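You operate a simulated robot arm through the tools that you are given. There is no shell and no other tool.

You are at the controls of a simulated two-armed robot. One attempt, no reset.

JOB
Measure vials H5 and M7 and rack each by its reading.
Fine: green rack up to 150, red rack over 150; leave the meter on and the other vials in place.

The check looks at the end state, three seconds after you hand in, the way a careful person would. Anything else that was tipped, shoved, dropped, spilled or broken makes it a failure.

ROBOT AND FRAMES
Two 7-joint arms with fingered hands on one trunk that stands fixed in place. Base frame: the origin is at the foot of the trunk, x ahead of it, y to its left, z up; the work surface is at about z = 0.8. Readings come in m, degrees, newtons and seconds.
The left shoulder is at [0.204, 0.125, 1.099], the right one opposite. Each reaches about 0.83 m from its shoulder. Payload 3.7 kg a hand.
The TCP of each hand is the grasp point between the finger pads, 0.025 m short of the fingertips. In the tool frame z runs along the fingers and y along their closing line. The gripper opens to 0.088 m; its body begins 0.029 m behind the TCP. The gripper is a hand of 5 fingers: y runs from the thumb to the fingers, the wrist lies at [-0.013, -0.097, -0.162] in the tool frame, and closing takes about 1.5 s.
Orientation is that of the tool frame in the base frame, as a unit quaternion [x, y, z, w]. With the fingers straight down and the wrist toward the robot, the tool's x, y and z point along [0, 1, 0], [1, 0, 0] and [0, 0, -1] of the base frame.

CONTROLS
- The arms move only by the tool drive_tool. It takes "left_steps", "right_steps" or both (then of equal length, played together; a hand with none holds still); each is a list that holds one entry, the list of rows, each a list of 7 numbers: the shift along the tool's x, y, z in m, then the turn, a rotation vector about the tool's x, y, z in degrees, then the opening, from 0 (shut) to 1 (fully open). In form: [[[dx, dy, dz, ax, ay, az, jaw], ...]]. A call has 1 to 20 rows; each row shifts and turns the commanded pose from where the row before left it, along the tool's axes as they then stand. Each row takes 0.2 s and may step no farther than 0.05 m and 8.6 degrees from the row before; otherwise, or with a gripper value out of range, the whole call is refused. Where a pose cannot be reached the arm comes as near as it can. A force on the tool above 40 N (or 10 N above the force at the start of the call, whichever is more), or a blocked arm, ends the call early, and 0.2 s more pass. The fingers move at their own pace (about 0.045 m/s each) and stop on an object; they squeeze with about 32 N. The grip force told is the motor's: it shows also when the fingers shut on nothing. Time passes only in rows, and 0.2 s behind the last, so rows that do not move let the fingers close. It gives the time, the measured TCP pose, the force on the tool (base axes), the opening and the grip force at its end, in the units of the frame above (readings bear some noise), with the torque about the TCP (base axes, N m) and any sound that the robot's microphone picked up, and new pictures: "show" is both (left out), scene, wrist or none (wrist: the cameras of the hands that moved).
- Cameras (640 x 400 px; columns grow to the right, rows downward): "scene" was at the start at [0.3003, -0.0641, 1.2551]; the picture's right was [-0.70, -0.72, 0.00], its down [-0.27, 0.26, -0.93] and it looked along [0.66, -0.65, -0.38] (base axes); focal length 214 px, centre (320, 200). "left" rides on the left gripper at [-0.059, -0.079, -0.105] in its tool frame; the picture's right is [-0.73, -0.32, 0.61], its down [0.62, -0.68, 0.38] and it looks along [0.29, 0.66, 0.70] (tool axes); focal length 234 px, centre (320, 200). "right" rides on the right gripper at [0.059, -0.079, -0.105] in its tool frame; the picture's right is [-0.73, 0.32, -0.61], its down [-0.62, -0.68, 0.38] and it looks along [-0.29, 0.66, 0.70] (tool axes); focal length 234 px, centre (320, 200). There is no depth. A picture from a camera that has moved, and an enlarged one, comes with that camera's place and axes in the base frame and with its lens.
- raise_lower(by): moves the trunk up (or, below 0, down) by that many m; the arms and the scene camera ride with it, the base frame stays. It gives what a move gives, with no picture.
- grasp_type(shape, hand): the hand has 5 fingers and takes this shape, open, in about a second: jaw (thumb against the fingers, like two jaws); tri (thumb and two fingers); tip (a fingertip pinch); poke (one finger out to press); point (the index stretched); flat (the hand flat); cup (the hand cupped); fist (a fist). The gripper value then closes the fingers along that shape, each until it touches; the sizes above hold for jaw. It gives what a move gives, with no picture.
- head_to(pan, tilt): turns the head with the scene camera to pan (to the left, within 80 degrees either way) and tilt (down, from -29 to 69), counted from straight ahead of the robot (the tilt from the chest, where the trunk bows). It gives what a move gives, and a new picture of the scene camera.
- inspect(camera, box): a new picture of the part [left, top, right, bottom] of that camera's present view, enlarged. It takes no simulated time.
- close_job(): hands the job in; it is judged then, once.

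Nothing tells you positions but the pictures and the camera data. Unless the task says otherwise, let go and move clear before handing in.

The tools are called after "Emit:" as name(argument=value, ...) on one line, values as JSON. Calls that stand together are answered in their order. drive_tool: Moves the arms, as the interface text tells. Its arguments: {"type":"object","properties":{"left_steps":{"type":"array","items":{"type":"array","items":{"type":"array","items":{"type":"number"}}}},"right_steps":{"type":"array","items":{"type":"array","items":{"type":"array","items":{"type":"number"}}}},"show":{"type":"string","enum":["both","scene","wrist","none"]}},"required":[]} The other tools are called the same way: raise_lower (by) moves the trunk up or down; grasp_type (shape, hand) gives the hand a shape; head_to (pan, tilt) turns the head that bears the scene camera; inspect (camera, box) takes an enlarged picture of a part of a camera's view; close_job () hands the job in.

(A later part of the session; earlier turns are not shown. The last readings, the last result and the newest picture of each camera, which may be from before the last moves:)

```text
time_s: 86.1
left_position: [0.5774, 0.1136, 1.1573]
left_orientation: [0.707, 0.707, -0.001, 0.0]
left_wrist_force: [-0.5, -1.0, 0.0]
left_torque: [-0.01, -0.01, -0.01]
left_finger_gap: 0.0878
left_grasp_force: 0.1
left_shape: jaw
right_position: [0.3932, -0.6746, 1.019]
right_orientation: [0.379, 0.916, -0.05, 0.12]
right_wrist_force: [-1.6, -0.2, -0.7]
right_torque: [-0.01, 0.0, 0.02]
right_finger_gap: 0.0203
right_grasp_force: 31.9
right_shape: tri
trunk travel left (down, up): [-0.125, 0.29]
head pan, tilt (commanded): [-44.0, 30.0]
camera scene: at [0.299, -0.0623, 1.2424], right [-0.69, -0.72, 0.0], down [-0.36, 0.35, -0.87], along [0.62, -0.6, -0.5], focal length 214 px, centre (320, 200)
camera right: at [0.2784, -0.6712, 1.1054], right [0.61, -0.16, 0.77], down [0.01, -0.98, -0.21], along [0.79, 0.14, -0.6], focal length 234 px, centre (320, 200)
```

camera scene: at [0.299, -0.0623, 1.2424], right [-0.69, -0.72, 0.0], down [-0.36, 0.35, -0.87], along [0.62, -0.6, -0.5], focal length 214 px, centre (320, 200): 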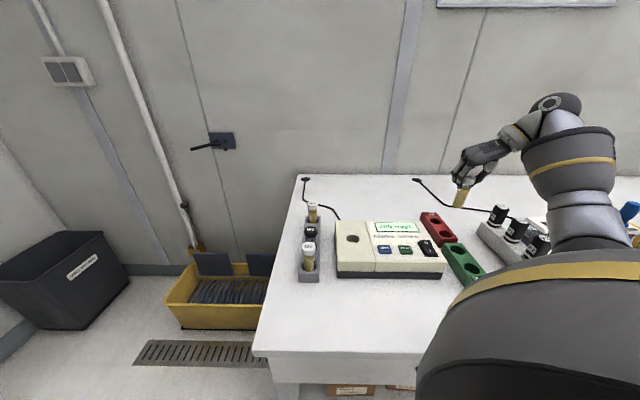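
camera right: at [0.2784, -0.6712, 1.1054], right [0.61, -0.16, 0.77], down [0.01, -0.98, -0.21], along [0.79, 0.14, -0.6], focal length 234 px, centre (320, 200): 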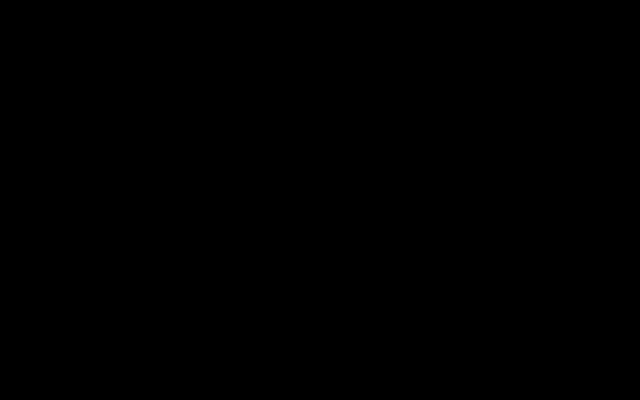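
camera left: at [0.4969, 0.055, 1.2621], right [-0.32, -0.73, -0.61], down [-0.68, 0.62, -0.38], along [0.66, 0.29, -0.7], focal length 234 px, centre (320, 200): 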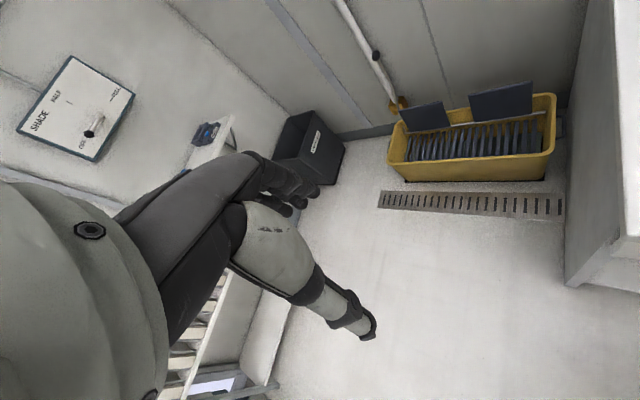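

The wrist picture came back black, so the camera may be blocked by the folded arm or may have dropped out. I'll re-take it and turn the head to see the red rack better.

Emit:
inspect(camera="right", box=[0, 0, 640, 400])

Emit:
head_to(pan=-62, tilt=30)

```text
1.00 times, centred on (320, 200) of right (not enlarged: the box is as wide or as high as the picture)
camera zoom: at [0.2784, -0.6712, 1.1054], right [0.61, -0.16, 0.77], down [0.01, -0.98, -0.21], along [0.79, 0.14, -0.6], focal length 234 px, centre (320, 200)
```

zoom: 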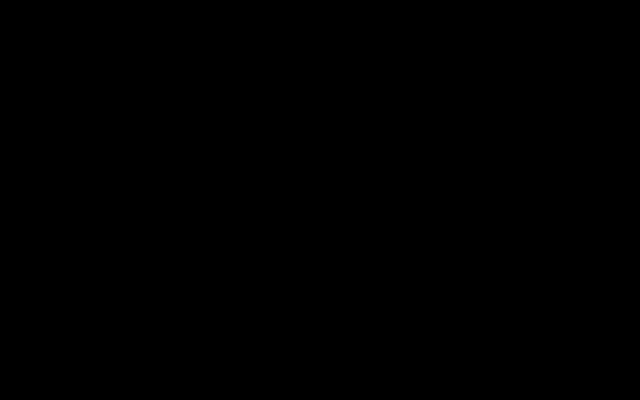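

```text
time_s: 86.9
left_position: [0.5762, 0.1131, 1.1588]
left_orientation: [0.707, 0.707, 0.0, 0.001]
left_wrist_force: [-0.6, 0.9, -0.6]
left_torque: [-0.02, 0.01, -0.01]
left_finger_gap: 0.0875
left_grasp_force: 0.1
left_shape: jaw
right_position: [0.3941, -0.6747, 1.0197]
right_orientation: [0.38, 0.916, -0.05, 0.121]
right_wrist_force: [0.2, -0.6, -0.4]
right_torque: [-0.02, 0.02, 0.01]
right_finger_gap: 0.0206
right_grasp_force: 32.3
right_shape: tri
trunk travel left (down, up): [-0.125, 0.29]
head pan, tilt (commanded): [-62.0, 30.0]
camera scene: at [0.2764, -0.0792, 1.2424], right [-0.88, -0.47, 0.0], down [-0.23, 0.44, -0.87], along [0.41, -0.76, -0.5], focal length 214 px, centre (320, 200)
```

scene: 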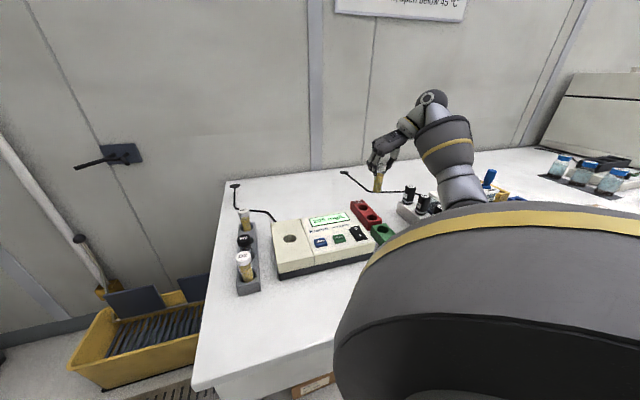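

The camera sits inside the folded forearm at this yaw. Racking doesn't need this hand yaw, so I'll turn the hand 45° about the vertical with the wrist toward the robot, which should clear the camera.

Emit:
drive_tool(right_steps=[[[0, 0, 0, 1.94, 0, 7.25, 0], [0, 0, 0, 1.94, 0, 7.25, 0], [0, 0, 0, 1.94, 0, 7.25, 0], [0, 0, 0, 1.94, 0, 7.25, 0], [0, 0, 0, 1.94, 0, 7.25, 0], [0, 0, 0, 1.94, 0, 7.25, 0], [0, 0, 0, 0, 0, 0, 0]]], show="both")

```text
time_s: 88.5
left_position: [0.5771, 0.1132, 1.1576]
left_orientation: [0.707, 0.708, 0.0, 0.001]
left_wrist_force: [0.4, 0.5, 0.7]
left_torque: [0.01, -0.01, 0.02]
left_finger_gap: 0.0877
left_grasp_force: 0.0
left_shape: jaw
right_position: [0.3939, -0.6752, 1.0182]
right_orientation: [0.703, 0.7, -0.093, 0.092]
right_wrist_force: [0.3, 0.7, -1.1]
right_torque: [0.01, -0.01, -0.01]
right_finger_gap: 0.0204
right_grasp_force: 32.2
right_shape: tri
trunk travel left (down, up): [-0.125, 0.29]
head pan, tilt (commanded): [-62.0, 30.0]
camera scene: at [0.2763, -0.0792, 1.2424], right [-0.88, -0.47, 0.0], down [-0.23, 0.44, -0.87], along [0.41, -0.76, -0.5], focal length 214 px, centre (320, 200)
camera right: at [0.3147, -0.5898, 1.1052], right [0.32, -0.55, 0.77], down [-0.68, -0.7, -0.21], along [0.66, -0.46, -0.6], focal length 234 px, centre (320, 200)
```

scene: 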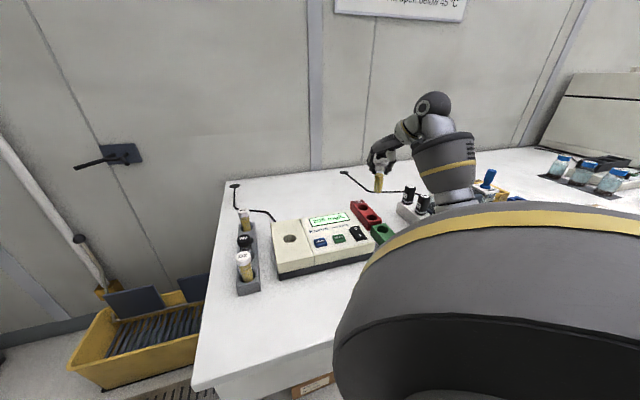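
right: 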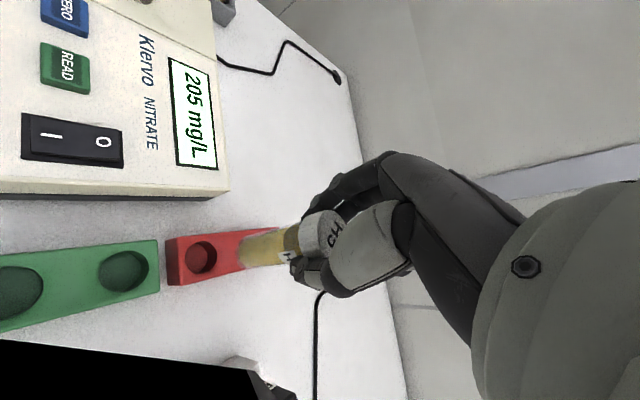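

The wrist camera is clear again and shows H5 above the red rack. I'll zoom in on both views to align.

Emit:
inspect(camera="right", box=[130, 150, 370, 310])

Emit:
inspect(camera="scene", box=[330, 120, 450, 250])

```text
2.50 times, centred on (250, 230) of right
camera zoom: at [0.3147, -0.5898, 1.1052], right [0.32, -0.55, 0.77], down [-0.68, -0.7, -0.21], along [0.66, -0.46, -0.6], focal length 585 px, centre (495, 125)
```

zoom: 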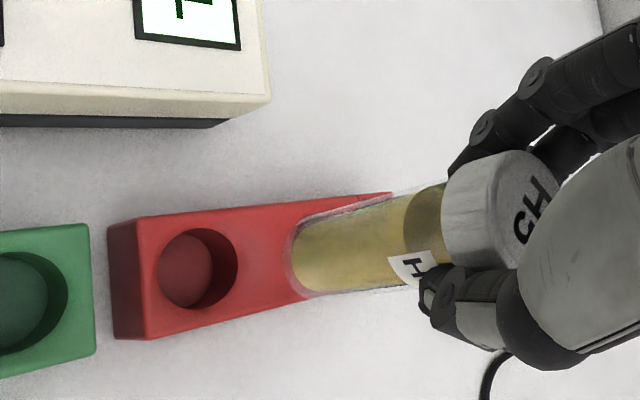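

```text
3.08 times, centred on (390, 185) of scene
camera zoom: at [0.2763, -0.0792, 1.2424], right [-0.88, -0.47, 0.0], down [-0.23, 0.44, -0.87], along [0.41, -0.76, -0.5], focal length 660 px, centre (105, 246)
```

zoom: 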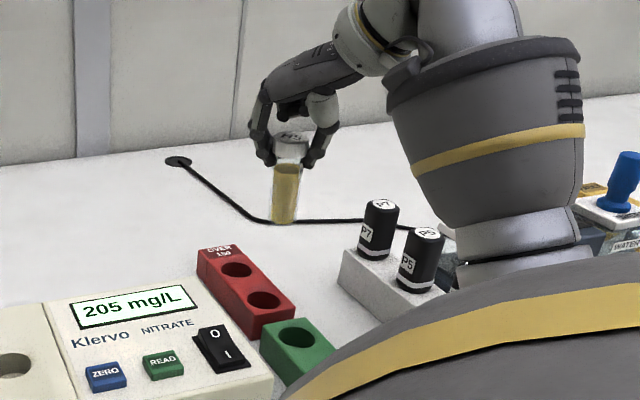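

By triangulation H5's bottom is at (0.393,-0.676) and the near red hole is at (0.400,-0.681). I'll correct by (+7,-5) mm and descend to just above the hole.

Emit:
drive_tool(right_steps=[[[-0.005, 0.0073, 0.0013, 0, 0, 0, 0], [0.0031, 0, 0.0116, 0, 0, 0, 0], [0.0031, 0, 0.0116, 0, 0, 0, 0], [0.0031, 0, 0.0116, 0, 0, 0, 0], [0.0031, 0, 0.0116, 0, 0, 0, 0], [0.0031, 0, 0.0116, 0, 0, 0, 0], [0.0031, 0, 0.0116, 0, 0, 0, 0], [0, 0, 0, 0, 0, 0, 0]]], show="both")

Emit:
inspect(camera="right", box=[130, 150, 370, 310])

Emit:
inspect(camera="scene", box=[330, 150, 430, 250])

```text
time_s: 90.3
left_position: [0.5758, 0.1135, 1.1587]
left_orientation: [0.707, 0.707, 0.0, -0.001]
left_wrist_force: [-0.1, 0.1, -1.1]
left_torque: [0.01, -0.02, 0.0]
left_finger_gap: 0.0878
left_grasp_force: 0.0
left_shape: jaw
right_position: [0.402, -0.6801, 0.9468]
right_orientation: [0.702, 0.7, -0.093, 0.092]
right_wrist_force: [-0.2, -0.2, -0.5]
right_torque: [0.03, 0.02, 0.0]
right_finger_gap: 0.0205
right_grasp_force: 32.1
right_shape: tri
trunk travel left (down, up): [-0.125, 0.29]
head pan, tilt (commanded): [-62.0, 30.0]
camera scene: at [0.2763, -0.0792, 1.2425], right [-0.88, -0.47, 0.0], down [-0.23, 0.44, -0.87], along [0.41, -0.76, -0.5], focal length 214 px, centre (320, 200)
camera right: at [0.3222, -0.5953, 1.0327], right [0.32, -0.54, 0.77], down [-0.68, -0.7, -0.21], along [0.66, -0.46, -0.6], focal length 234 px, centre (320, 200)
```

scene: 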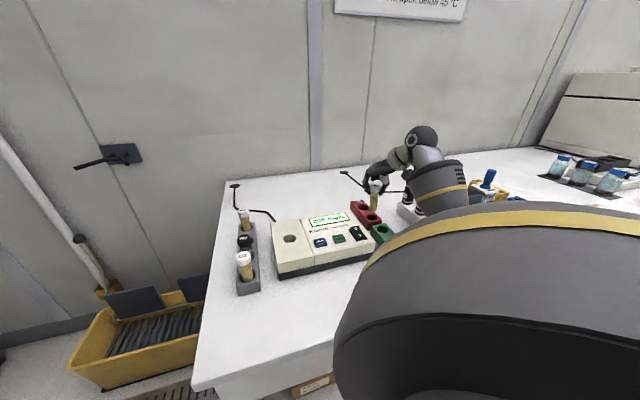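
right: 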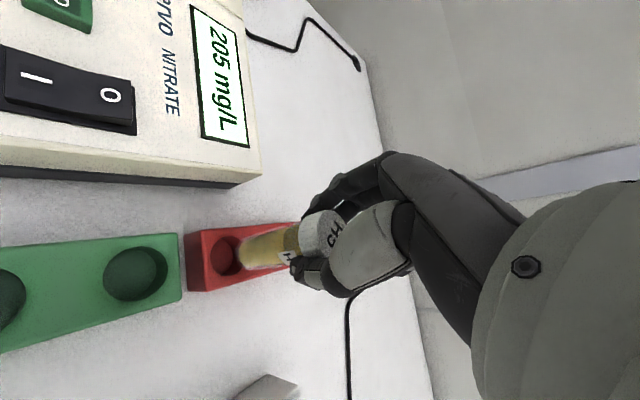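

```text
2.50 times, centred on (250, 230) of right
camera zoom: at [0.3222, -0.5953, 1.0327], right [0.32, -0.54, 0.77], down [-0.68, -0.7, -0.21], along [0.66, -0.46, -0.6], focal length 585 px, centre (495, 125)
```

zoom: 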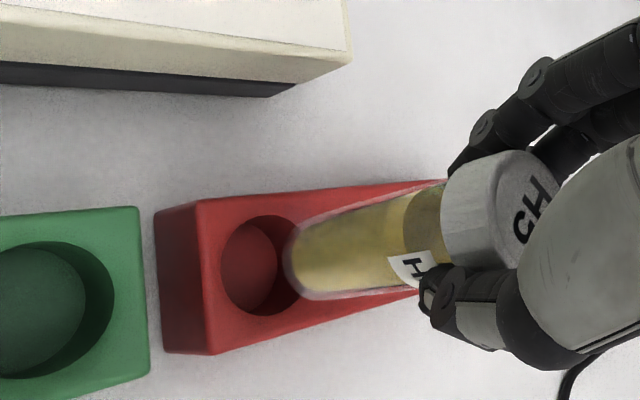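

```text
4.00 times, centred on (380, 200) of scene
camera zoom: at [0.2763, -0.0792, 1.2425], right [-0.88, -0.47, 0.0], down [-0.23, 0.44, -0.87], along [0.41, -0.76, -0.5], focal length 858 px, centre (80, 200)
```

zoom: 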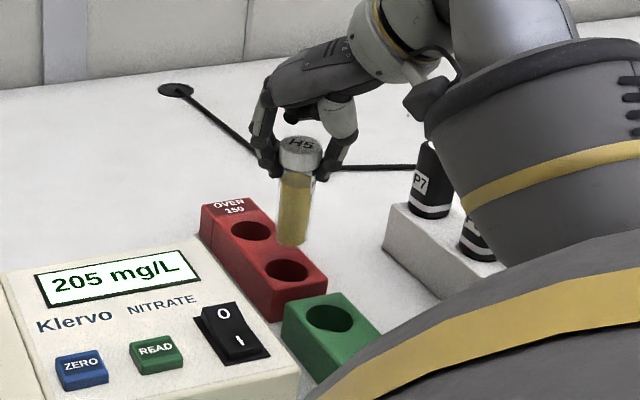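

H5 is aligned with the red hole to within about 1.5 mm, and the forearm stays well clear of the P vials. I'll lower it into the rack.

Emit:
drive_tool(right_steps=[[[0.0026, 0, 0.0097, 0, 0, 0, 0], [0.0026, 0, 0.0097, 0, 0, 0, 0], [0.0026, 0, 0.0097, 0, 0, 0, 0], [0.0026, 0, 0.0097, 0, 0, 0, 0], [0, 0, 0, 0, 0, 0, 0]]], show="none")

Emit:
inspect(camera="right", box=[130, 150, 370, 310])

Emit:
inspect(camera="scene", box=[330, 150, 430, 250])

```text
time_s: 91.5
left_position: [0.5767, 0.1136, 1.1593]
left_orientation: [0.707, 0.707, 0.0, 0.0]
left_wrist_force: [-0.3, 1.0, -0.2]
left_torque: [-0.03, 0.0, 0.0]
left_finger_gap: 0.0879
left_grasp_force: 0.0
left_shape: jaw
right_position: [0.4017, -0.6792, 0.9069]
right_orientation: [0.702, 0.701, -0.092, 0.092]
right_wrist_force: [-0.9, -0.8, -0.8]
right_torque: [-0.01, 0.02, 0.01]
right_finger_gap: 0.0204
right_grasp_force: 31.7
right_shape: tri
trunk travel left (down, up): [-0.125, 0.29]
head pan, tilt (commanded): [-62.0, 30.0]
```

```text
2.50 times, centred on (250, 230) of right
camera zoom: at [0.3225, -0.5946, 0.9933], right [0.32, -0.54, 0.77], down [-0.68, -0.7, -0.21], along [0.66, -0.46, -0.6], focal length 585 px, centre (495, 125)
```

zoom: 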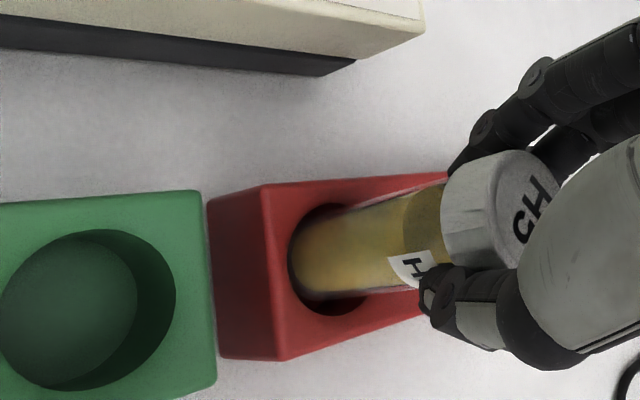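

```text
4.00 times, centred on (380, 200) of scene
camera zoom: at [0.2763, -0.0792, 1.2424], right [-0.88, -0.47, 0.0], down [-0.23, 0.44, -0.87], along [0.41, -0.76, -0.5], focal length 858 px, centre (80, 200)
```

zoom: 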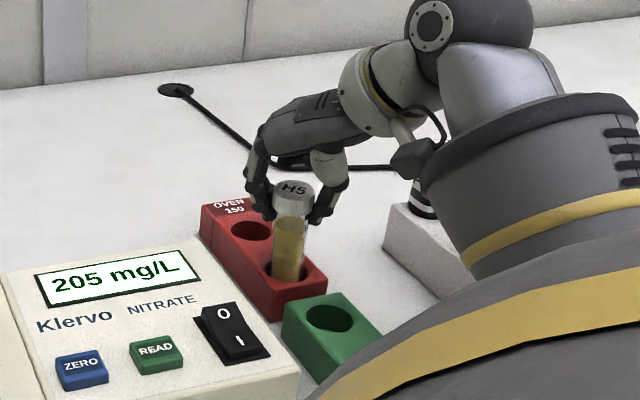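

H5 is entering the hole freely. I'll continue down gently until it touches the floor.

Emit:
drive_tool(right_steps=[[[0.0018, 0, 0.0068, 0, 0, 0, 0], [0.0008, 0, 0.0029, 0, 0, 0, 0], [0.0005, 0, 0.0019, 0, 0, 0, 0], [0, 0, 0, 0, 0, 0, 0]]], show="none")

```text
time_s: 92.5
left_position: [0.577, 0.1136, 1.158]
left_orientation: [0.707, 0.707, 0.0, 0.0]
left_wrist_force: [0.2, -0.2, 0.6]
left_torque: [-0.02, 0.0, -0.02]
left_finger_gap: 0.0878
left_grasp_force: 0.0
left_shape: jaw
right_position: [0.4021, -0.6799, 0.8954]
right_orientation: [0.701, 0.701, -0.093, 0.092]
right_wrist_force: [0.8, -0.4, -0.2]
right_torque: [0.01, 0.01, -0.03]
right_finger_gap: 0.0201
right_grasp_force: 32.3
right_shape: tri
trunk travel left (down, up): [-0.125, 0.29]
head pan, tilt (commanded): [-62.0, 30.0]
```

Emit:
drive_tool(right_steps=[[[0.0003, 0, 0.001, 0, 0, 0, 0], [0.0003, 0, 0.001, 0, 0, 0, 0], [0, 0, 0, 0, 0, 0, 0]]], show="none")

Emit:
inspect(camera="right", box=[130, 150, 370, 310])

```text
time_s: 93.3
left_position: [0.5765, 0.114, 1.1572]
left_orientation: [0.707, 0.707, 0.0, 0.001]
left_wrist_force: [-0.5, -0.2, 0.8]
left_torque: [-0.01, 0.02, 0.03]
left_finger_gap: 0.0876
left_grasp_force: 0.1
left_shape: jaw
right_position: [0.4022, -0.6793, 0.8931]
right_orientation: [0.701, 0.701, -0.092, 0.092]
right_wrist_force: [0.5, -0.2, 1.4]
right_torque: [0.01, 0.02, -0.01]
right_finger_gap: 0.0203
right_grasp_force: 32.0
right_shape: tri
trunk travel left (down, up): [-0.125, 0.29]
head pan, tilt (commanded): [-62.0, 30.0]
```

```text
2.50 times, centred on (250, 230) of right
camera zoom: at [0.3226, -0.5952, 0.9796], right [0.32, -0.54, 0.78], down [-0.68, -0.7, -0.21], along [0.66, -0.46, -0.6], focal length 585 px, centre (495, 125)
```

zoom: 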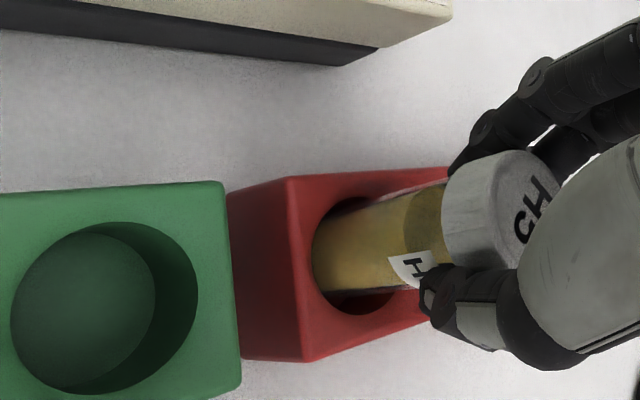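

Emit:
drive_tool(right_steps=[[[0.0003, 0, 0.001, 0, 0, 0, 0], [0.0003, 0, 0.001, 0, 0, 0, 0], [0, 0, 0, 0, 0, 0, 0]]], show="none")

```text
time_s: 94.1
left_position: [0.577, 0.115, 1.1574]
left_orientation: [0.707, 0.707, 0.0, 0.0]
left_wrist_force: [-0.1, -0.2, -0.2]
left_torque: [0.0, -0.03, 0.0]
left_finger_gap: 0.0877
left_grasp_force: 0.0
left_shape: jaw
right_position: [0.4028, -0.68, 0.8932]
right_orientation: [0.701, 0.701, -0.091, 0.095]
right_wrist_force: [-0.3, -2.2, 10.1]
right_torque: [-0.11, -0.06, 0.0]
right_finger_gap: 0.0208
right_grasp_force: 31.8
right_shape: tri
trunk travel left (down, up): [-0.125, 0.29]
head pan, tilt (commanded): [-62.0, 30.0]
```

H5 has touched the rack floor (about 10 N). I'll ease off, release and rise straight up.

Emit:
drive_tool(right_steps=[[[-0.0005, 0, -0.0018, 0, 0, 0, 0], [0, 0, 0, 0, 0, 0, 0.3], [0, 0, 0, 0, 0, 0, 0.45], [0, 0, 0, 0, 0, 0, 0.6], [0, 0, 0, 0, 0, 0, 0.75], [0, 0, 0, 0, 0, 0, 0.75], [0, 0, 0, 0, 0, 0, 0.75]]], show="none")

Emit:
inspect(camera="scene", box=[330, 150, 430, 250])

Emit:
inspect(camera="right", box=[130, 130, 370, 310])

```text
time_s: 95.7
left_position: [0.5772, 0.1146, 1.1571]
left_orientation: [0.707, 0.707, 0.0, 0.001]
left_wrist_force: [0.5, 0.1, -0.1]
left_torque: [0.03, 0.0, -0.01]
left_finger_gap: 0.0875
left_grasp_force: 0.0
left_shape: jaw
right_position: [0.4024, -0.6795, 0.8925]
right_orientation: [0.702, 0.7, -0.092, 0.093]
right_wrist_force: [-0.1, 0.0, 0.4]
right_torque: [-0.01, 0.03, 0.01]
right_finger_gap: 0.0657
right_grasp_force: 0.2
right_shape: tri
trunk travel left (down, up): [-0.125, 0.29]
head pan, tilt (commanded): [-62.0, 30.0]
```

```text
4.00 times, centred on (380, 200) of scene
camera zoom: at [0.2763, -0.0792, 1.2424], right [-0.88, -0.47, 0.0], down [-0.23, 0.44, -0.87], along [0.41, -0.76, -0.5], focal length 858 px, centre (80, 200)
```

zoom: 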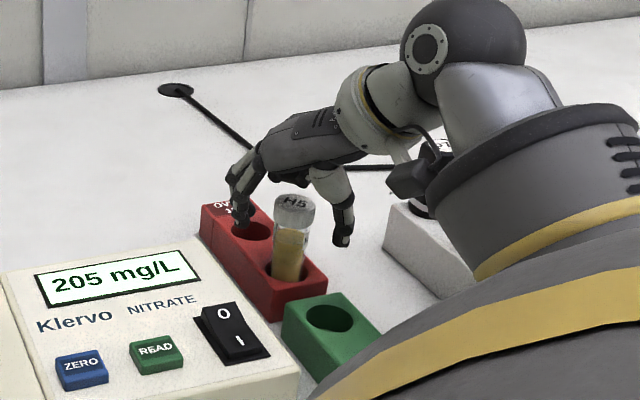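

```text
2.22 times, centred on (250, 220) of right
camera zoom: at [0.3228, -0.5953, 0.979], right [0.32, -0.54, 0.77], down [-0.68, -0.7, -0.21], along [0.66, -0.46, -0.6], focal length 520 px, centre (476, 156)
```

zoom: 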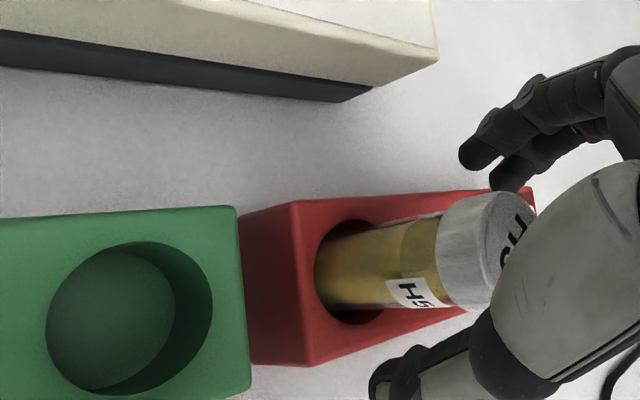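

H5 stands upright in the red rack. I'll rise, move back toward the vial row and restore the hand yaw.

Emit:
drive_tool(right_steps=[[[-0.0026, 0, -0.0097, 0, 0, 0, 0.75], [-0.0039, 0, -0.0145, 0, 0, 0, 0.75], [-0.0039, 0, -0.0145, 0, 0, 0, 0.75], [-0.0039, 0, -0.0145, 0, 0, 0, 0.75], [-0.0039, 0, -0.0145, 0, 0, 0, 0.75], [-0.0039, 0, -0.0145, 0, 0, 0, 0.75], [-0.0039, 0, -0.0145, 0, 0, 0, 0.75], [-0.0039, 0, -0.0145, 0, 0, 0, 0.75], [0.0193, 0.0267, -0.0052, 0, 0, 0, 0.75], [0.0193, 0.0267, -0.0052, 0, 0, 0, 0.75], [0.0193, 0.0267, -0.0052, 0, 0, 0, 0.75], [0.0193, 0.0267, -0.0052, 0, 0, 0, 0.75], [0.0193, 0.0267, -0.0052, 0, 0, 0, 0.75], [0.0193, 0.0267, -0.0052, 0, 0, 0, 0.75], [0, 0, 0, -1.94, 0, -7.25, 0.75], [0, 0, 0, -1.94, 0, -7.25, 0.75], [0, 0, 0, -1.94, 0, -7.25, 0.75], [0, 0, 0, -1.94, 0, -7.25, 0.75], [0, 0, 0, -1.94, 0, -7.25, 0.75], [0, 0, 0, -1.94, 0, -7.25, 0.75]]], show="none")

Emit:
head_to(pan=-44, tilt=30)

Emit:
inspect(camera="right", box=[0, 0, 640, 400])

```text
time_s: 99.9
left_position: [0.5769, 0.1139, 1.1581]
left_orientation: [0.707, 0.707, 0.0, 0.0]
left_wrist_force: [-0.3, 0.8, 0.1]
left_torque: [0.03, 0.0, -0.01]
left_finger_gap: 0.0877
left_grasp_force: 0.0
left_shape: jaw
right_position: [0.563, -0.5601, 1.0074]
right_orientation: [0.379, 0.916, -0.05, 0.12]
right_wrist_force: [-0.5, 0.4, -0.2]
right_torque: [-0.03, 0.0, 0.02]
right_finger_gap: 0.0659
right_grasp_force: 0.0
right_shape: tri
trunk travel left (down, up): [-0.125, 0.29]
head pan, tilt (commanded): [-62.0, 30.0]
```

```text
time_s: 100.7
left_position: [0.5764, 0.1137, 1.1584]
left_orientation: [0.707, 0.707, 0.0, 0.0]
left_wrist_force: [0.1, 0.6, 0.0]
left_torque: [0.01, 0.03, 0.0]
left_finger_gap: 0.0877
left_grasp_force: 0.0
left_shape: jaw
right_position: [0.5638, -0.5592, 1.0068]
right_orientation: [0.38, 0.916, -0.05, 0.12]
right_wrist_force: [-0.3, 0.1, 0.6]
right_torque: [-0.01, -0.04, 0.02]
right_finger_gap: 0.0659
right_grasp_force: 0.2
right_shape: tri
trunk travel left (down, up): [-0.125, 0.29]
head pan, tilt (commanded): [-44.0, 30.0]
camera scene: at [0.2988, -0.0622, 1.2424], right [-0.7, -0.72, 0.0], down [-0.36, 0.35, -0.87], along [0.62, -0.6, -0.5], focal length 214 px, centre (320, 200)
```

scene: 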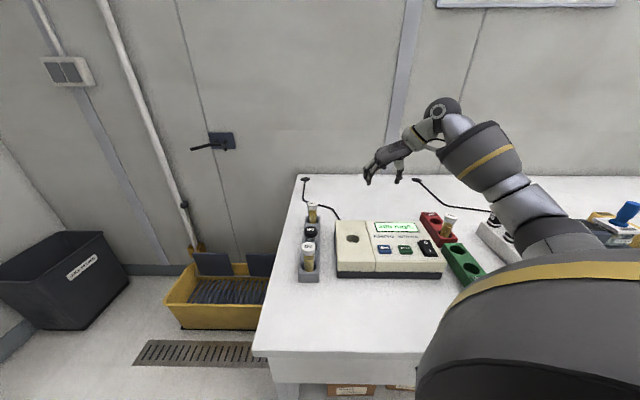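

```text
1.00 times, centred on (320, 200) of right (not enlarged: the box is as wide or as high as the picture)
camera zoom: at [0.447, -0.5554, 1.0936], right [0.61, -0.16, 0.77], down [0.01, -0.98, -0.21], along [0.79, 0.14, -0.6], focal length 234 px, centre (320, 200)
```

zoom: 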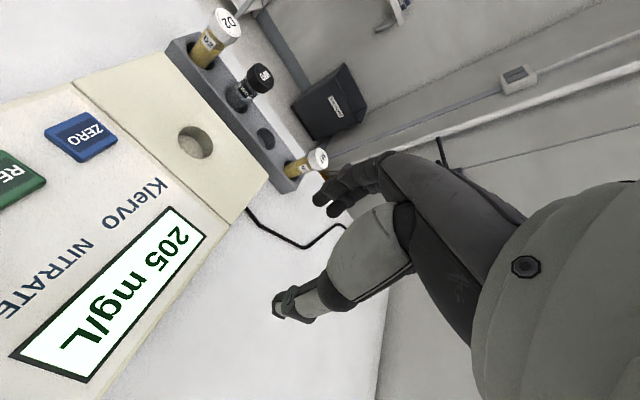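

Everything is intact and H5 shows upright in the red rack. I'll zoom on M7 to get its position.

Emit:
inspect(camera="scene", box=[290, 190, 370, 250])

Emit:
inspect(camera="right", box=[200, 0, 360, 200])

Emit:
inspect(camera="scene", box=[400, 190, 500, 290])

```text
6.67 times, centred on (330, 220) of scene
camera zoom: at [0.2988, -0.0622, 1.2424], right [-0.7, -0.72, 0.0], down [-0.36, 0.35, -0.87], along [0.62, -0.6, -0.5], focal length 1430 px, centre (253, 67)
```

zoom: 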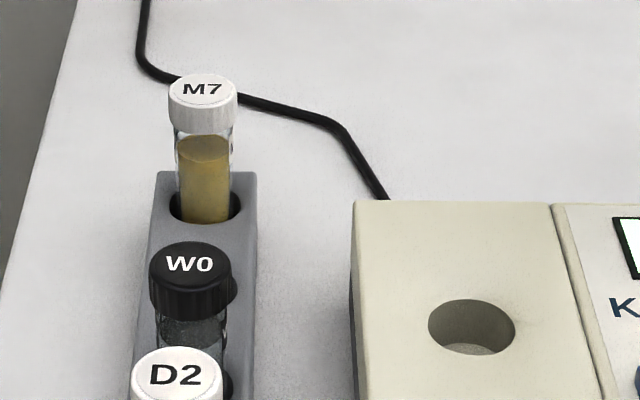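

```text
2.00 times, centred on (280, 100) of right
camera zoom: at [0.447, -0.5554, 1.0936], right [0.61, -0.16, 0.77], down [0.01, -0.98, -0.21], along [0.79, 0.14, -0.6], focal length 468 px, centre (400, 400)
```

zoom: 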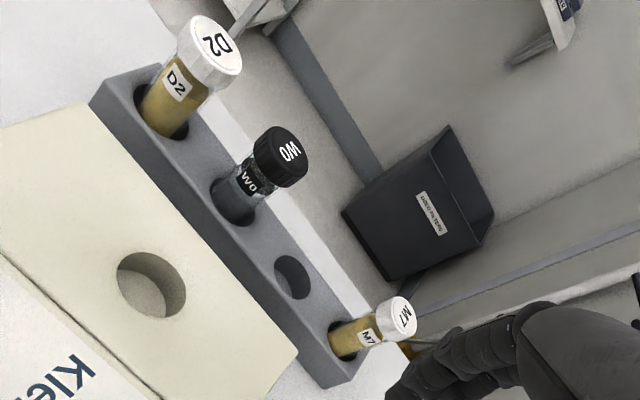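

```text
4.00 times, centred on (450, 240) of scene
camera zoom: at [0.2988, -0.0622, 1.2424], right [-0.7, -0.72, 0.0], down [-0.36, 0.35, -0.87], along [0.62, -0.6, -0.5], focal length 858 px, centre (-200, 40)
```

zoom: 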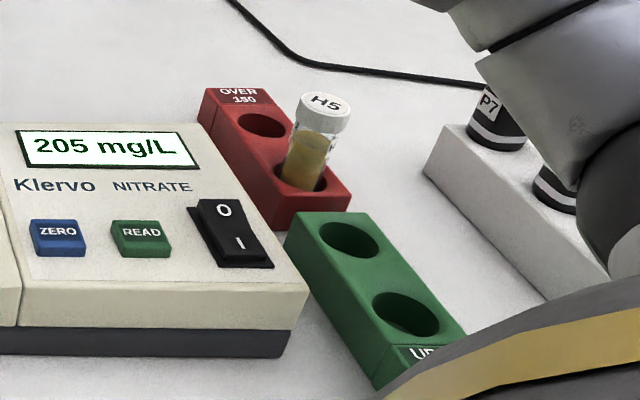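

M7's cap is at about (0.7285,-0.445,0.896). I'll move over it and descend part-way to check.

Emit:
drive_tool(right_steps=[[[-0.0039, 0.0248, 0.001, 0, 0, 0, 0.75], [-0.0039, 0.0248, 0.001, 0, 0, 0, 0.75], [-0.0039, 0.0248, 0.001, 0, 0, 0, 0.75], [-0.0039, 0.0248, 0.001, 0, 0, 0, 0.75], [-0.0039, 0.0248, 0.001, 0, 0, 0, 0.75], [-0.0039, 0.0247, 0.0011, 0, 0, 0, 0.75], [-0.0039, 0.0247, 0.0011, 0, 0, 0, 0.75], [-0.0039, 0.0247, 0.0011, 0, 0, 0, 0.75], [0.0034, 0, 0.0126, 0, 0, 0, 0.75], [0.0034, 0, 0.0126, 0, 0, 0, 0.75], [0.0034, 0, 0.0126, 0, 0, 0, 0.75], [0.0034, 0, 0.0126, 0, 0, 0, 0.75], [0.0034, 0, 0.0126, 0, 0, 0, 0.75], [0, 0, 0, 0, 0, 0, 0.75]]], show="none")

Emit:
inspect(camera="scene", box=[290, 170, 370, 250])

Emit:
inspect(camera="right", box=[150, 130, 390, 370])

```text
time_s: 103.7
left_position: [0.5767, 0.1131, 1.1578]
left_orientation: [0.708, 0.707, 0.0, 0.0]
left_wrist_force: [0.4, 0.6, -0.5]
left_torque: [0.05, -0.05, 0.0]
left_finger_gap: 0.0875
left_grasp_force: 0.1
left_shape: jaw
right_position: [0.7258, -0.4424, 0.9432]
right_orientation: [0.379, 0.916, -0.05, 0.121]
right_wrist_force: [-0.3, 0.4, 0.0]
right_torque: [0.01, 0.01, 0.0]
right_finger_gap: 0.066
right_grasp_force: 0.1
right_shape: tri
trunk travel left (down, up): [-0.125, 0.29]
head pan, tilt (commanded): [-44.0, 30.0]
```

```text
5.00 times, centred on (330, 210) of scene
camera zoom: at [0.2987, -0.0622, 1.2425], right [-0.69, -0.72, 0.0], down [-0.36, 0.35, -0.87], along [0.62, -0.6, -0.5], focal length 1072 px, centre (270, 150)
```

zoom: 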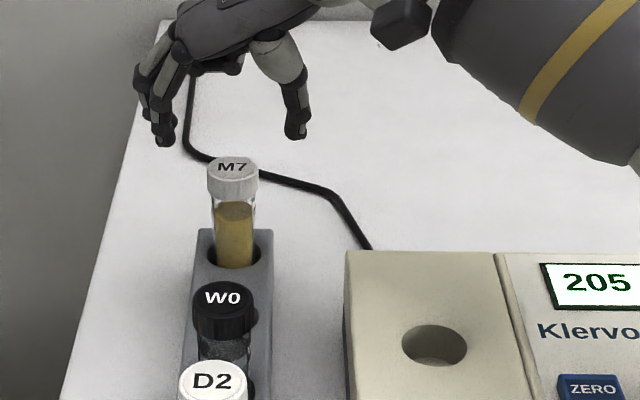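

```text
1.67 times, centred on (270, 250) of right
camera zoom: at [0.6104, -0.4385, 1.0287], right [0.61, -0.16, 0.77], down [0.01, -0.98, -0.21], along [0.79, 0.14, -0.6], focal length 390 px, centre (403, 117)
```

zoom: 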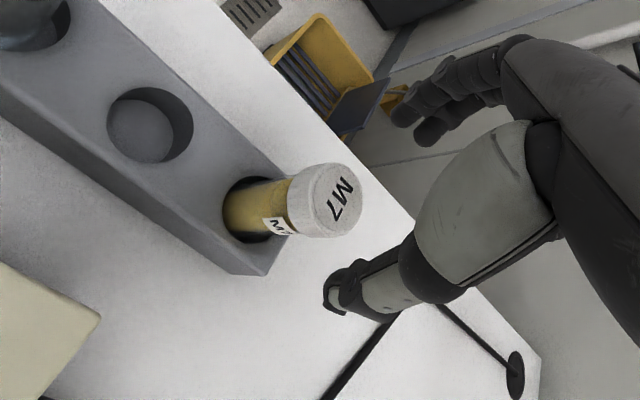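

The hand is centred on M7. I'll lower it to grip height and close.

Emit:
drive_tool(right_steps=[[[0.0023, 0, 0.0097, 0, 0, 0, 0.75], [0.0023, 0, 0.0097, 0, 0, 0, 0.75], [0.0023, 0, 0.0097, 0, 0, 0, 0.75], [0.0023, 0, 0.0097, 0, 0, 0, 0.75], [0.0023, 0, 0.0097, 0, 0, 0, 0.75], [0, 0, 0, 0, 0, 0, 0.75], [0, 0, 0, 0, 0, 0, 0.6], [0, 0, 0, 0, 0, 0, 0.5], [0, 0, 0, 0, 0, 0, 0.4], [0, 0, 0, 0, 0, 0, 0.2], [0, 0, 0, 0, 0, 0, 0], [0, 0, 0, 0, 0, 0, 0], [0, 0, 0, 0, 0, 0, 0], [0, 0, 0, 0, 0, 0, 0]]], show="none")

Emit:
inspect(camera="scene", box=[290, 170, 370, 250])

Emit:
inspect(camera="right", box=[150, 130, 390, 370])

```text
time_s: 106.7
left_position: [0.5767, 0.1127, 1.1584]
left_orientation: [0.707, 0.707, -0.001, 0.0]
left_wrist_force: [0.1, 0.8, 0.5]
left_torque: [0.0, -0.01, -0.01]
left_finger_gap: 0.0877
left_grasp_force: 0.1
left_shape: jaw
right_position: [0.7268, -0.4443, 0.8921]
right_orientation: [0.38, 0.916, -0.05, 0.121]
right_wrist_force: [1.0, -0.2, 0.0]
right_torque: [0.01, 0.0, 0.0]
right_finger_gap: 0.0209
right_grasp_force: 31.8
right_shape: tri
trunk travel left (down, up): [-0.125, 0.29]
head pan, tilt (commanded): [-44.0, 30.0]
```

```text
5.00 times, centred on (330, 210) of scene
camera zoom: at [0.2989, -0.0622, 1.2424], right [-0.69, -0.72, 0.0], down [-0.36, 0.35, -0.87], along [0.62, -0.6, -0.5], focal length 1072 px, centre (270, 150)
```

zoom: 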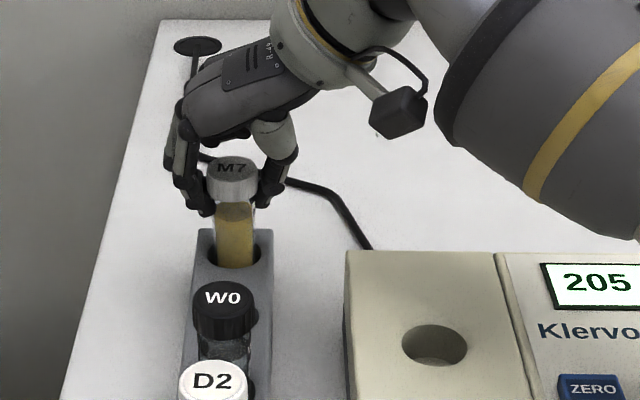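

```text
1.67 times, centred on (270, 250) of right
camera zoom: at [0.6099, -0.4402, 0.9783], right [0.61, -0.16, 0.77], down [0.01, -0.98, -0.21], along [0.79, 0.14, -0.6], focal length 390 px, centre (403, 117)
```

zoom: 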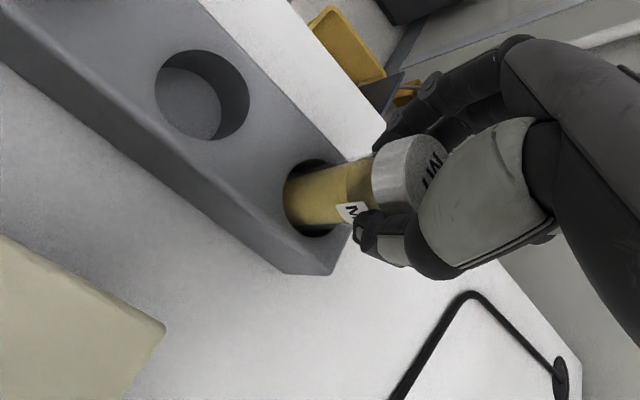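

M7 is gripped. I'll lift, move sideways, then bring it over the meter well.

Emit:
drive_tool(right_steps=[[[-0.0026, 0, -0.0097, 0, 0, 0, 0], [-0.0026, 0, -0.0097, 0, 0, 0, 0], [-0.0039, 0, -0.0145, 0, 0, 0, 0], [-0.0039, 0, -0.0145, 0, 0, 0, 0], [-0.0039, 0, -0.0145, 0, 0, 0, 0], [-0.0039, 0, -0.0145, 0, 0, 0, 0], [-0.0039, 0, -0.0145, 0, 0, 0, 0], [-0.0013, 0, -0.0048, 0, 0, 0, 0], [0, -0.0192, 0, 0, 0, 0, 0], [0, -0.0192, 0, 0, 0, 0, 0], [0, -0.0192, 0, 0, 0, 0, 0], [0, -0.0192, 0, 0, 0, 0, 0], [0, -0.0191, 0, 0, 0, 0, 0], [0, -0.0191, 0, 0, 0, 0, 0], [0.0237, 0, -0.0064, 0, 0, 0, 0], [0.0237, 0, -0.0064, 0, 0, 0, 0], [0.0237, 0, -0.0064, 0, 0, 0, 0], [0.0237, 0, -0.0063, 0, 0, 0, 0], [0.0236, 0, -0.0063, 0, 0, 0, 0], [0, 0, 0, 0, 0, 0, 0]]], show="none")

Emit:
inspect(camera="scene", box=[300, 170, 410, 280])

Emit:
inspect(camera="right", box=[160, 160, 400, 400])

```text
time_s: 110.9
left_position: [0.5774, 0.1138, 1.1574]
left_orientation: [0.707, 0.707, 0.0, 0.001]
left_wrist_force: [-0.5, 0.8, 0.4]
left_torque: [-0.03, 0.02, -0.02]
left_finger_gap: 0.0876
left_grasp_force: 0.1
left_shape: jaw
right_position: [0.5586, -0.4423, 0.9927]
right_orientation: [0.379, 0.916, -0.05, 0.12]
right_wrist_force: [0.3, 0.2, -1.4]
right_torque: [-0.01, -0.02, 0.0]
right_finger_gap: 0.0209
right_grasp_force: 32.2
right_shape: tri
trunk travel left (down, up): [-0.125, 0.29]
head pan, tilt (commanded): [-44.0, 30.0]
```

```text
3.64 times, centred on (355, 225) of scene
camera zoom: at [0.299, -0.0622, 1.2424], right [-0.69, -0.72, 0.0], down [-0.36, 0.35, -0.87], along [0.62, -0.6, -0.5], focal length 780 px, centre (193, 109)
```

zoom: 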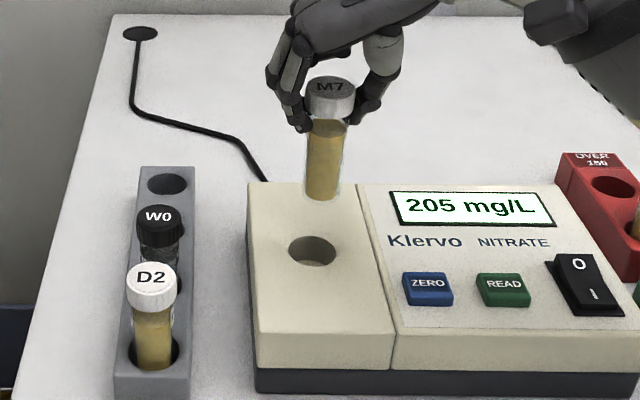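

```text
1.67 times, centred on (280, 280) of right
camera zoom: at [0.4421, -0.4369, 1.0797], right [0.61, -0.16, 0.77], down [0.01, -0.98, -0.21], along [0.79, 0.14, -0.6], focal length 390 px, centre (387, 67)
```

zoom: 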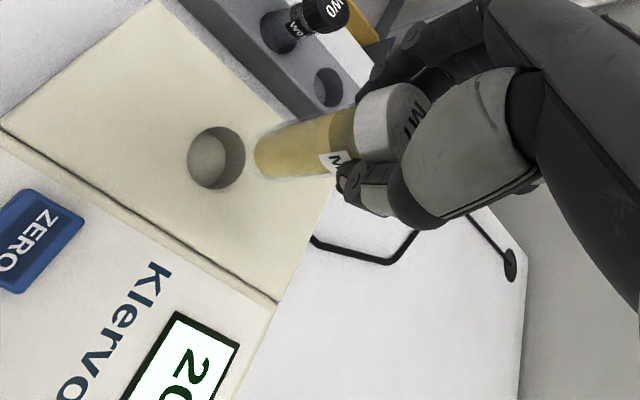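

M7 is within about 3 mm of the well centre. I'll correct and lower part-way.

Emit:
drive_tool(right_steps=[[[0.0045, 0.002, 0.0092, 0, 0, 0, 0], [0.0026, 0, 0.0097, 0, 0, 0, 0], [0.0026, 0, 0.0097, 0, 0, 0, 0], [0.0026, 0, 0.0097, 0, 0, 0, 0], [0, 0, 0, 0, 0, 0, 0]]], show="none")

Emit:
inspect(camera="scene", box=[310, 180, 410, 280])

Emit:
inspect(camera="right", box=[160, 160, 400, 400])

```text
time_s: 112.1
left_position: [0.5762, 0.1133, 1.1579]
left_orientation: [0.707, 0.707, 0.0, 0.0]
left_wrist_force: [0.7, 1.3, -0.5]
left_torque: [0.01, -0.02, 0.0]
left_finger_gap: 0.0878
left_grasp_force: 0.0
left_shape: jaw
right_position: [0.5581, -0.4372, 0.9516]
right_orientation: [0.379, 0.916, -0.05, 0.121]
right_wrist_force: [0.0, -0.1, 0.4]
right_torque: [0.02, 0.01, 0.0]
right_finger_gap: 0.0205
right_grasp_force: 32.6
right_shape: tri
trunk travel left (down, up): [-0.125, 0.29]
head pan, tilt (commanded): [-44.0, 30.0]
```

```text
4.00 times, centred on (360, 230) of scene
camera zoom: at [0.2989, -0.0622, 1.2425], right [-0.69, -0.72, 0.0], down [-0.36, 0.35, -0.87], along [0.62, -0.6, -0.5], focal length 858 px, centre (160, 80)
```

zoom: 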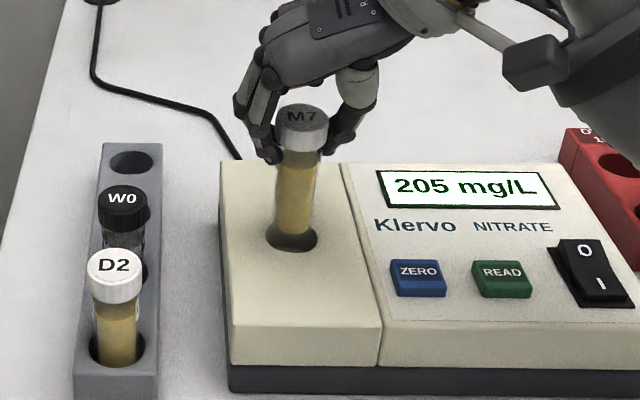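

```text
1.67 times, centred on (280, 280) of right
camera zoom: at [0.4417, -0.433, 1.0383], right [0.61, -0.16, 0.77], down [0.01, -0.98, -0.21], along [0.79, 0.14, -0.6], focal length 390 px, centre (387, 67)
```

zoom: 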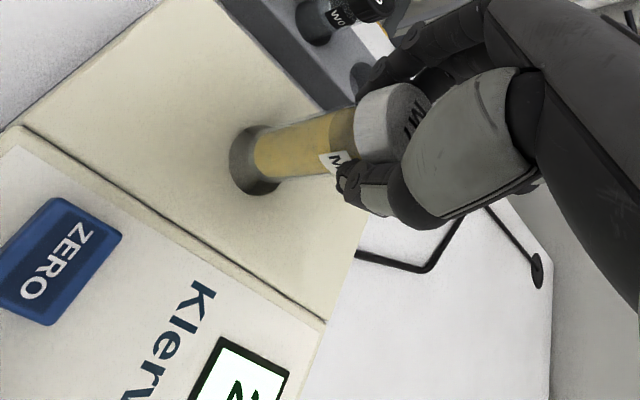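

M7 is aligned over the well. I'll lower it the rest of the way, slowing near the floor.

Emit:
drive_tool(right_steps=[[[0.0026, 0, 0.0097, 0, 0, 0, 0], [0.0026, 0, 0.0097, 0, 0, 0, 0], [0.0026, 0, 0.0097, 0, 0, 0, 0], [0.0005, 0, 0.0019, 0, 0, 0, 0], [0, 0, 0, 0, 0, 0, 0]]], show="none")

Emit:
drive_tool(right_steps=[[[0.0004, 0, 0.0014, 0, 0, 0, 0], [0, 0, 0, 0, 0, 0, 0]]], show="none")

Emit:
inspect(camera="scene", box=[310, 180, 410, 280])

```text
time_s: 113.3
left_position: [0.5772, 0.1137, 1.1576]
left_orientation: [0.707, 0.707, 0.0, 0.0]
left_wrist_force: [0.7, 0.6, -0.9]
left_torque: [0.01, 0.03, 0.0]
left_finger_gap: 0.0874
left_grasp_force: 0.1
left_shape: jaw
right_position: [0.5588, -0.4357, 0.9191]
right_orientation: [0.379, 0.916, -0.05, 0.121]
right_wrist_force: [-0.2, -0.5, -0.3]
right_torque: [-0.01, -0.01, 0.0]
right_finger_gap: 0.0205
right_grasp_force: 31.4
right_shape: tri
trunk travel left (down, up): [-0.125, 0.29]
head pan, tilt (commanded): [-44.0, 30.0]
```

```text
time_s: 113.9
left_position: [0.5778, 0.1135, 1.158]
left_orientation: [0.707, 0.707, 0.0, 0.001]
left_wrist_force: [0.2, 0.6, -0.7]
left_torque: [0.0, 0.02, 0.02]
left_finger_gap: 0.0878
left_grasp_force: 0.0
left_shape: jaw
right_position: [0.5598, -0.4349, 0.9187]
right_orientation: [0.38, 0.916, -0.05, 0.121]
right_wrist_force: [0.2, 0.4, 0.8]
right_torque: [0.02, -0.02, 0.03]
right_finger_gap: 0.0205
right_grasp_force: 32.2
right_shape: tri
trunk travel left (down, up): [-0.125, 0.29]
head pan, tilt (commanded): [-44.0, 30.0]
```

```text
4.00 times, centred on (360, 230) of scene
camera zoom: at [0.2989, -0.0622, 1.2425], right [-0.69, -0.72, 0.0], down [-0.36, 0.35, -0.87], along [0.62, -0.6, -0.5], focal length 858 px, centre (160, 80)
```

zoom: 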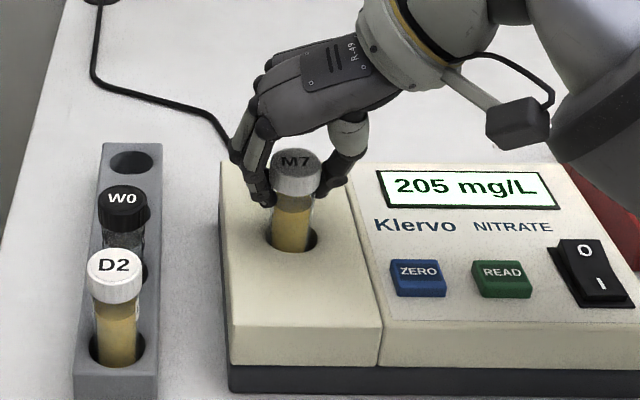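

Emit:
drive_tool(right_steps=[[[0.0004, 0, 0.0014, 0, 0, 0, 0], [0.0003, 0, 0.001, 0, 0, 0, 0], [0, 0, 0, 0, 0, 0, 0]]], show="none")

```text
time_s: 114.7
left_position: [0.5766, 0.1145, 1.1593]
left_orientation: [0.707, 0.707, 0.0, 0.0]
left_wrist_force: [0.0, 0.1, -0.1]
left_torque: [0.03, 0.03, 0.0]
left_finger_gap: 0.0876
left_grasp_force: 0.1
left_shape: jaw
right_position: [0.5586, -0.4347, 0.9168]
right_orientation: [0.38, 0.916, -0.05, 0.123]
right_wrist_force: [1.0, -1.1, 7.3]
right_torque: [-0.05, -0.03, -0.02]
right_finger_gap: 0.0206
right_grasp_force: 32.0
right_shape: tri
trunk travel left (down, up): [-0.125, 0.29]
head pan, tilt (commanded): [-44.0, 30.0]
```

M7 has touched the well floor. I'll ease off, release, rise and switch to poke.

Emit:
drive_tool(right_steps=[[[-0.0004, 0, -0.0015, 0, 0, 0, 0], [0, 0, 0, 0, 0, 0, 0.3], [0, 0, 0, 0, 0, 0, 0.45], [0, 0, 0, 0, 0, 0, 0.6], [0, 0, 0, 0, 0, 0, 0.75], [0, 0, 0, 0, 0, 0, 0.75], [0, 0, 0, 0, 0, 0, 0.75]]], show="none")

Emit:
inspect(camera="scene", box=[310, 180, 410, 280])

Emit:
drive_tool(right_steps=[[[-0.0026, 0, -0.0097, 0, 0, 0, 0.75], [-0.0026, 0, -0.0097, 0, 0, 0, 0.75], [-0.0039, 0, -0.0145, 0, 0, 0, 0.75], [-0.0039, 0, -0.0145, 0, 0, 0, 0.75], [-0.0039, 0, -0.0145, 0, 0, 0, 0.75], [-0.0039, 0, -0.0145, 0, 0, 0, 0.75], [-0.0039, 0, -0.0145, 0, 0, 0, 0.75], [-0.0039, 0, -0.0145, 0, 0, 0, 0.75], [0, 0, 0, 0, 0, 0, 1]]], show="none")

Emit:
grasp_type(shape="poke", hand="right")

Emit:
inspect(camera="scene", box=[310, 140, 450, 280])

```text
time_s: 116.3
left_position: [0.5771, 0.1129, 1.1577]
left_orientation: [0.707, 0.707, -0.001, 0.0]
left_wrist_force: [-1.1, 0.2, -0.5]
left_torque: [0.0, 0.0, 0.02]
left_finger_gap: 0.0875
left_grasp_force: 0.0
left_shape: jaw
right_position: [0.56, -0.4351, 0.9179]
right_orientation: [0.379, 0.916, -0.05, 0.121]
right_wrist_force: [-1.4, 0.1, 0.0]
right_torque: [0.03, 0.0, -0.01]
right_finger_gap: 0.0656
right_grasp_force: 0.1
right_shape: tri
trunk travel left (down, up): [-0.125, 0.29]
head pan, tilt (commanded): [-44.0, 30.0]
```

```text
4.00 times, centred on (360, 230) of scene
camera zoom: at [0.2989, -0.0622, 1.2424], right [-0.69, -0.72, 0.0], down [-0.36, 0.35, -0.87], along [0.62, -0.6, -0.5], focal length 858 px, centre (160, 80)
```

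zoom: 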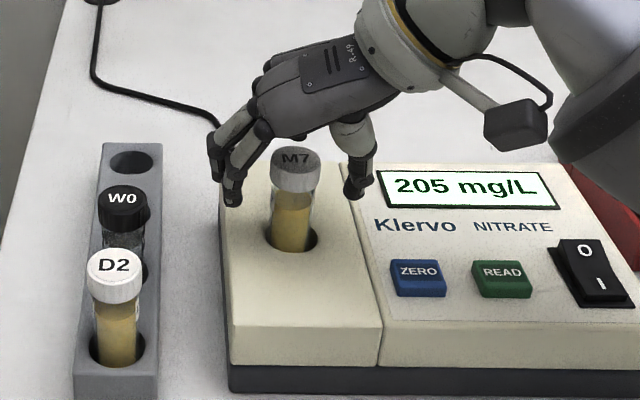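

```text
time_s: 118.3
left_position: [0.5766, 0.1134, 1.158]
left_orientation: [0.707, 0.707, 0.0, -0.001]
left_wrist_force: [0.2, -0.2, -0.4]
left_torque: [-0.02, -0.01, 0.04]
left_finger_gap: 0.0877
left_grasp_force: 0.0
left_shape: jaw
right_position: [0.5586, -0.4355, 1.0277]
right_orientation: [0.379, 0.916, -0.049, 0.121]
right_wrist_force: [-0.7, -0.1, -0.3]
right_torque: [0.0, 0.02, 0.05]
right_finger_gap: 0.0875
right_grasp_force: 0.0
right_shape: tri
trunk travel left (down, up): [-0.125, 0.29]
head pan, tilt (commanded): [-44.0, 30.0]
```

```text
time_s: 119.2
left_position: [0.577, 0.1129, 1.158]
left_orientation: [0.707, 0.707, 0.0, -0.001]
left_wrist_force: [0.4, 0.5, 0.2]
left_torque: [0.0, 0.0, 0.0]
left_finger_gap: 0.0876
left_grasp_force: 0.0
left_shape: jaw
right_position: [0.5591, -0.4353, 1.028]
right_orientation: [0.379, 0.916, -0.049, 0.12]
right_wrist_force: [-0.4, -0.1, 0.7]
right_torque: [0.03, 0.01, -0.01]
right_finger_gap: 0.0
right_grasp_force: 0.0
right_shape: poke
trunk travel left (down, up): [-0.125, 0.29]
head pan, tilt (commanded): [-44.0, 30.0]
```

```text
2.86 times, centred on (380, 210) of scene
camera zoom: at [0.2989, -0.0622, 1.2424], right [-0.69, -0.72, 0.0], down [-0.36, 0.35, -0.87], along [0.62, -0.6, -0.5], focal length 613 px, centre (149, 171)
```

zoom: 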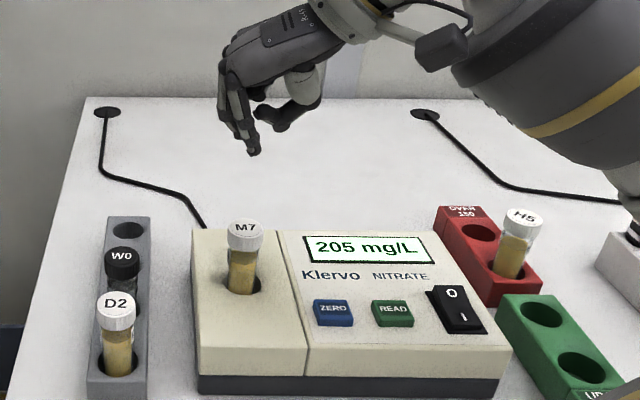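

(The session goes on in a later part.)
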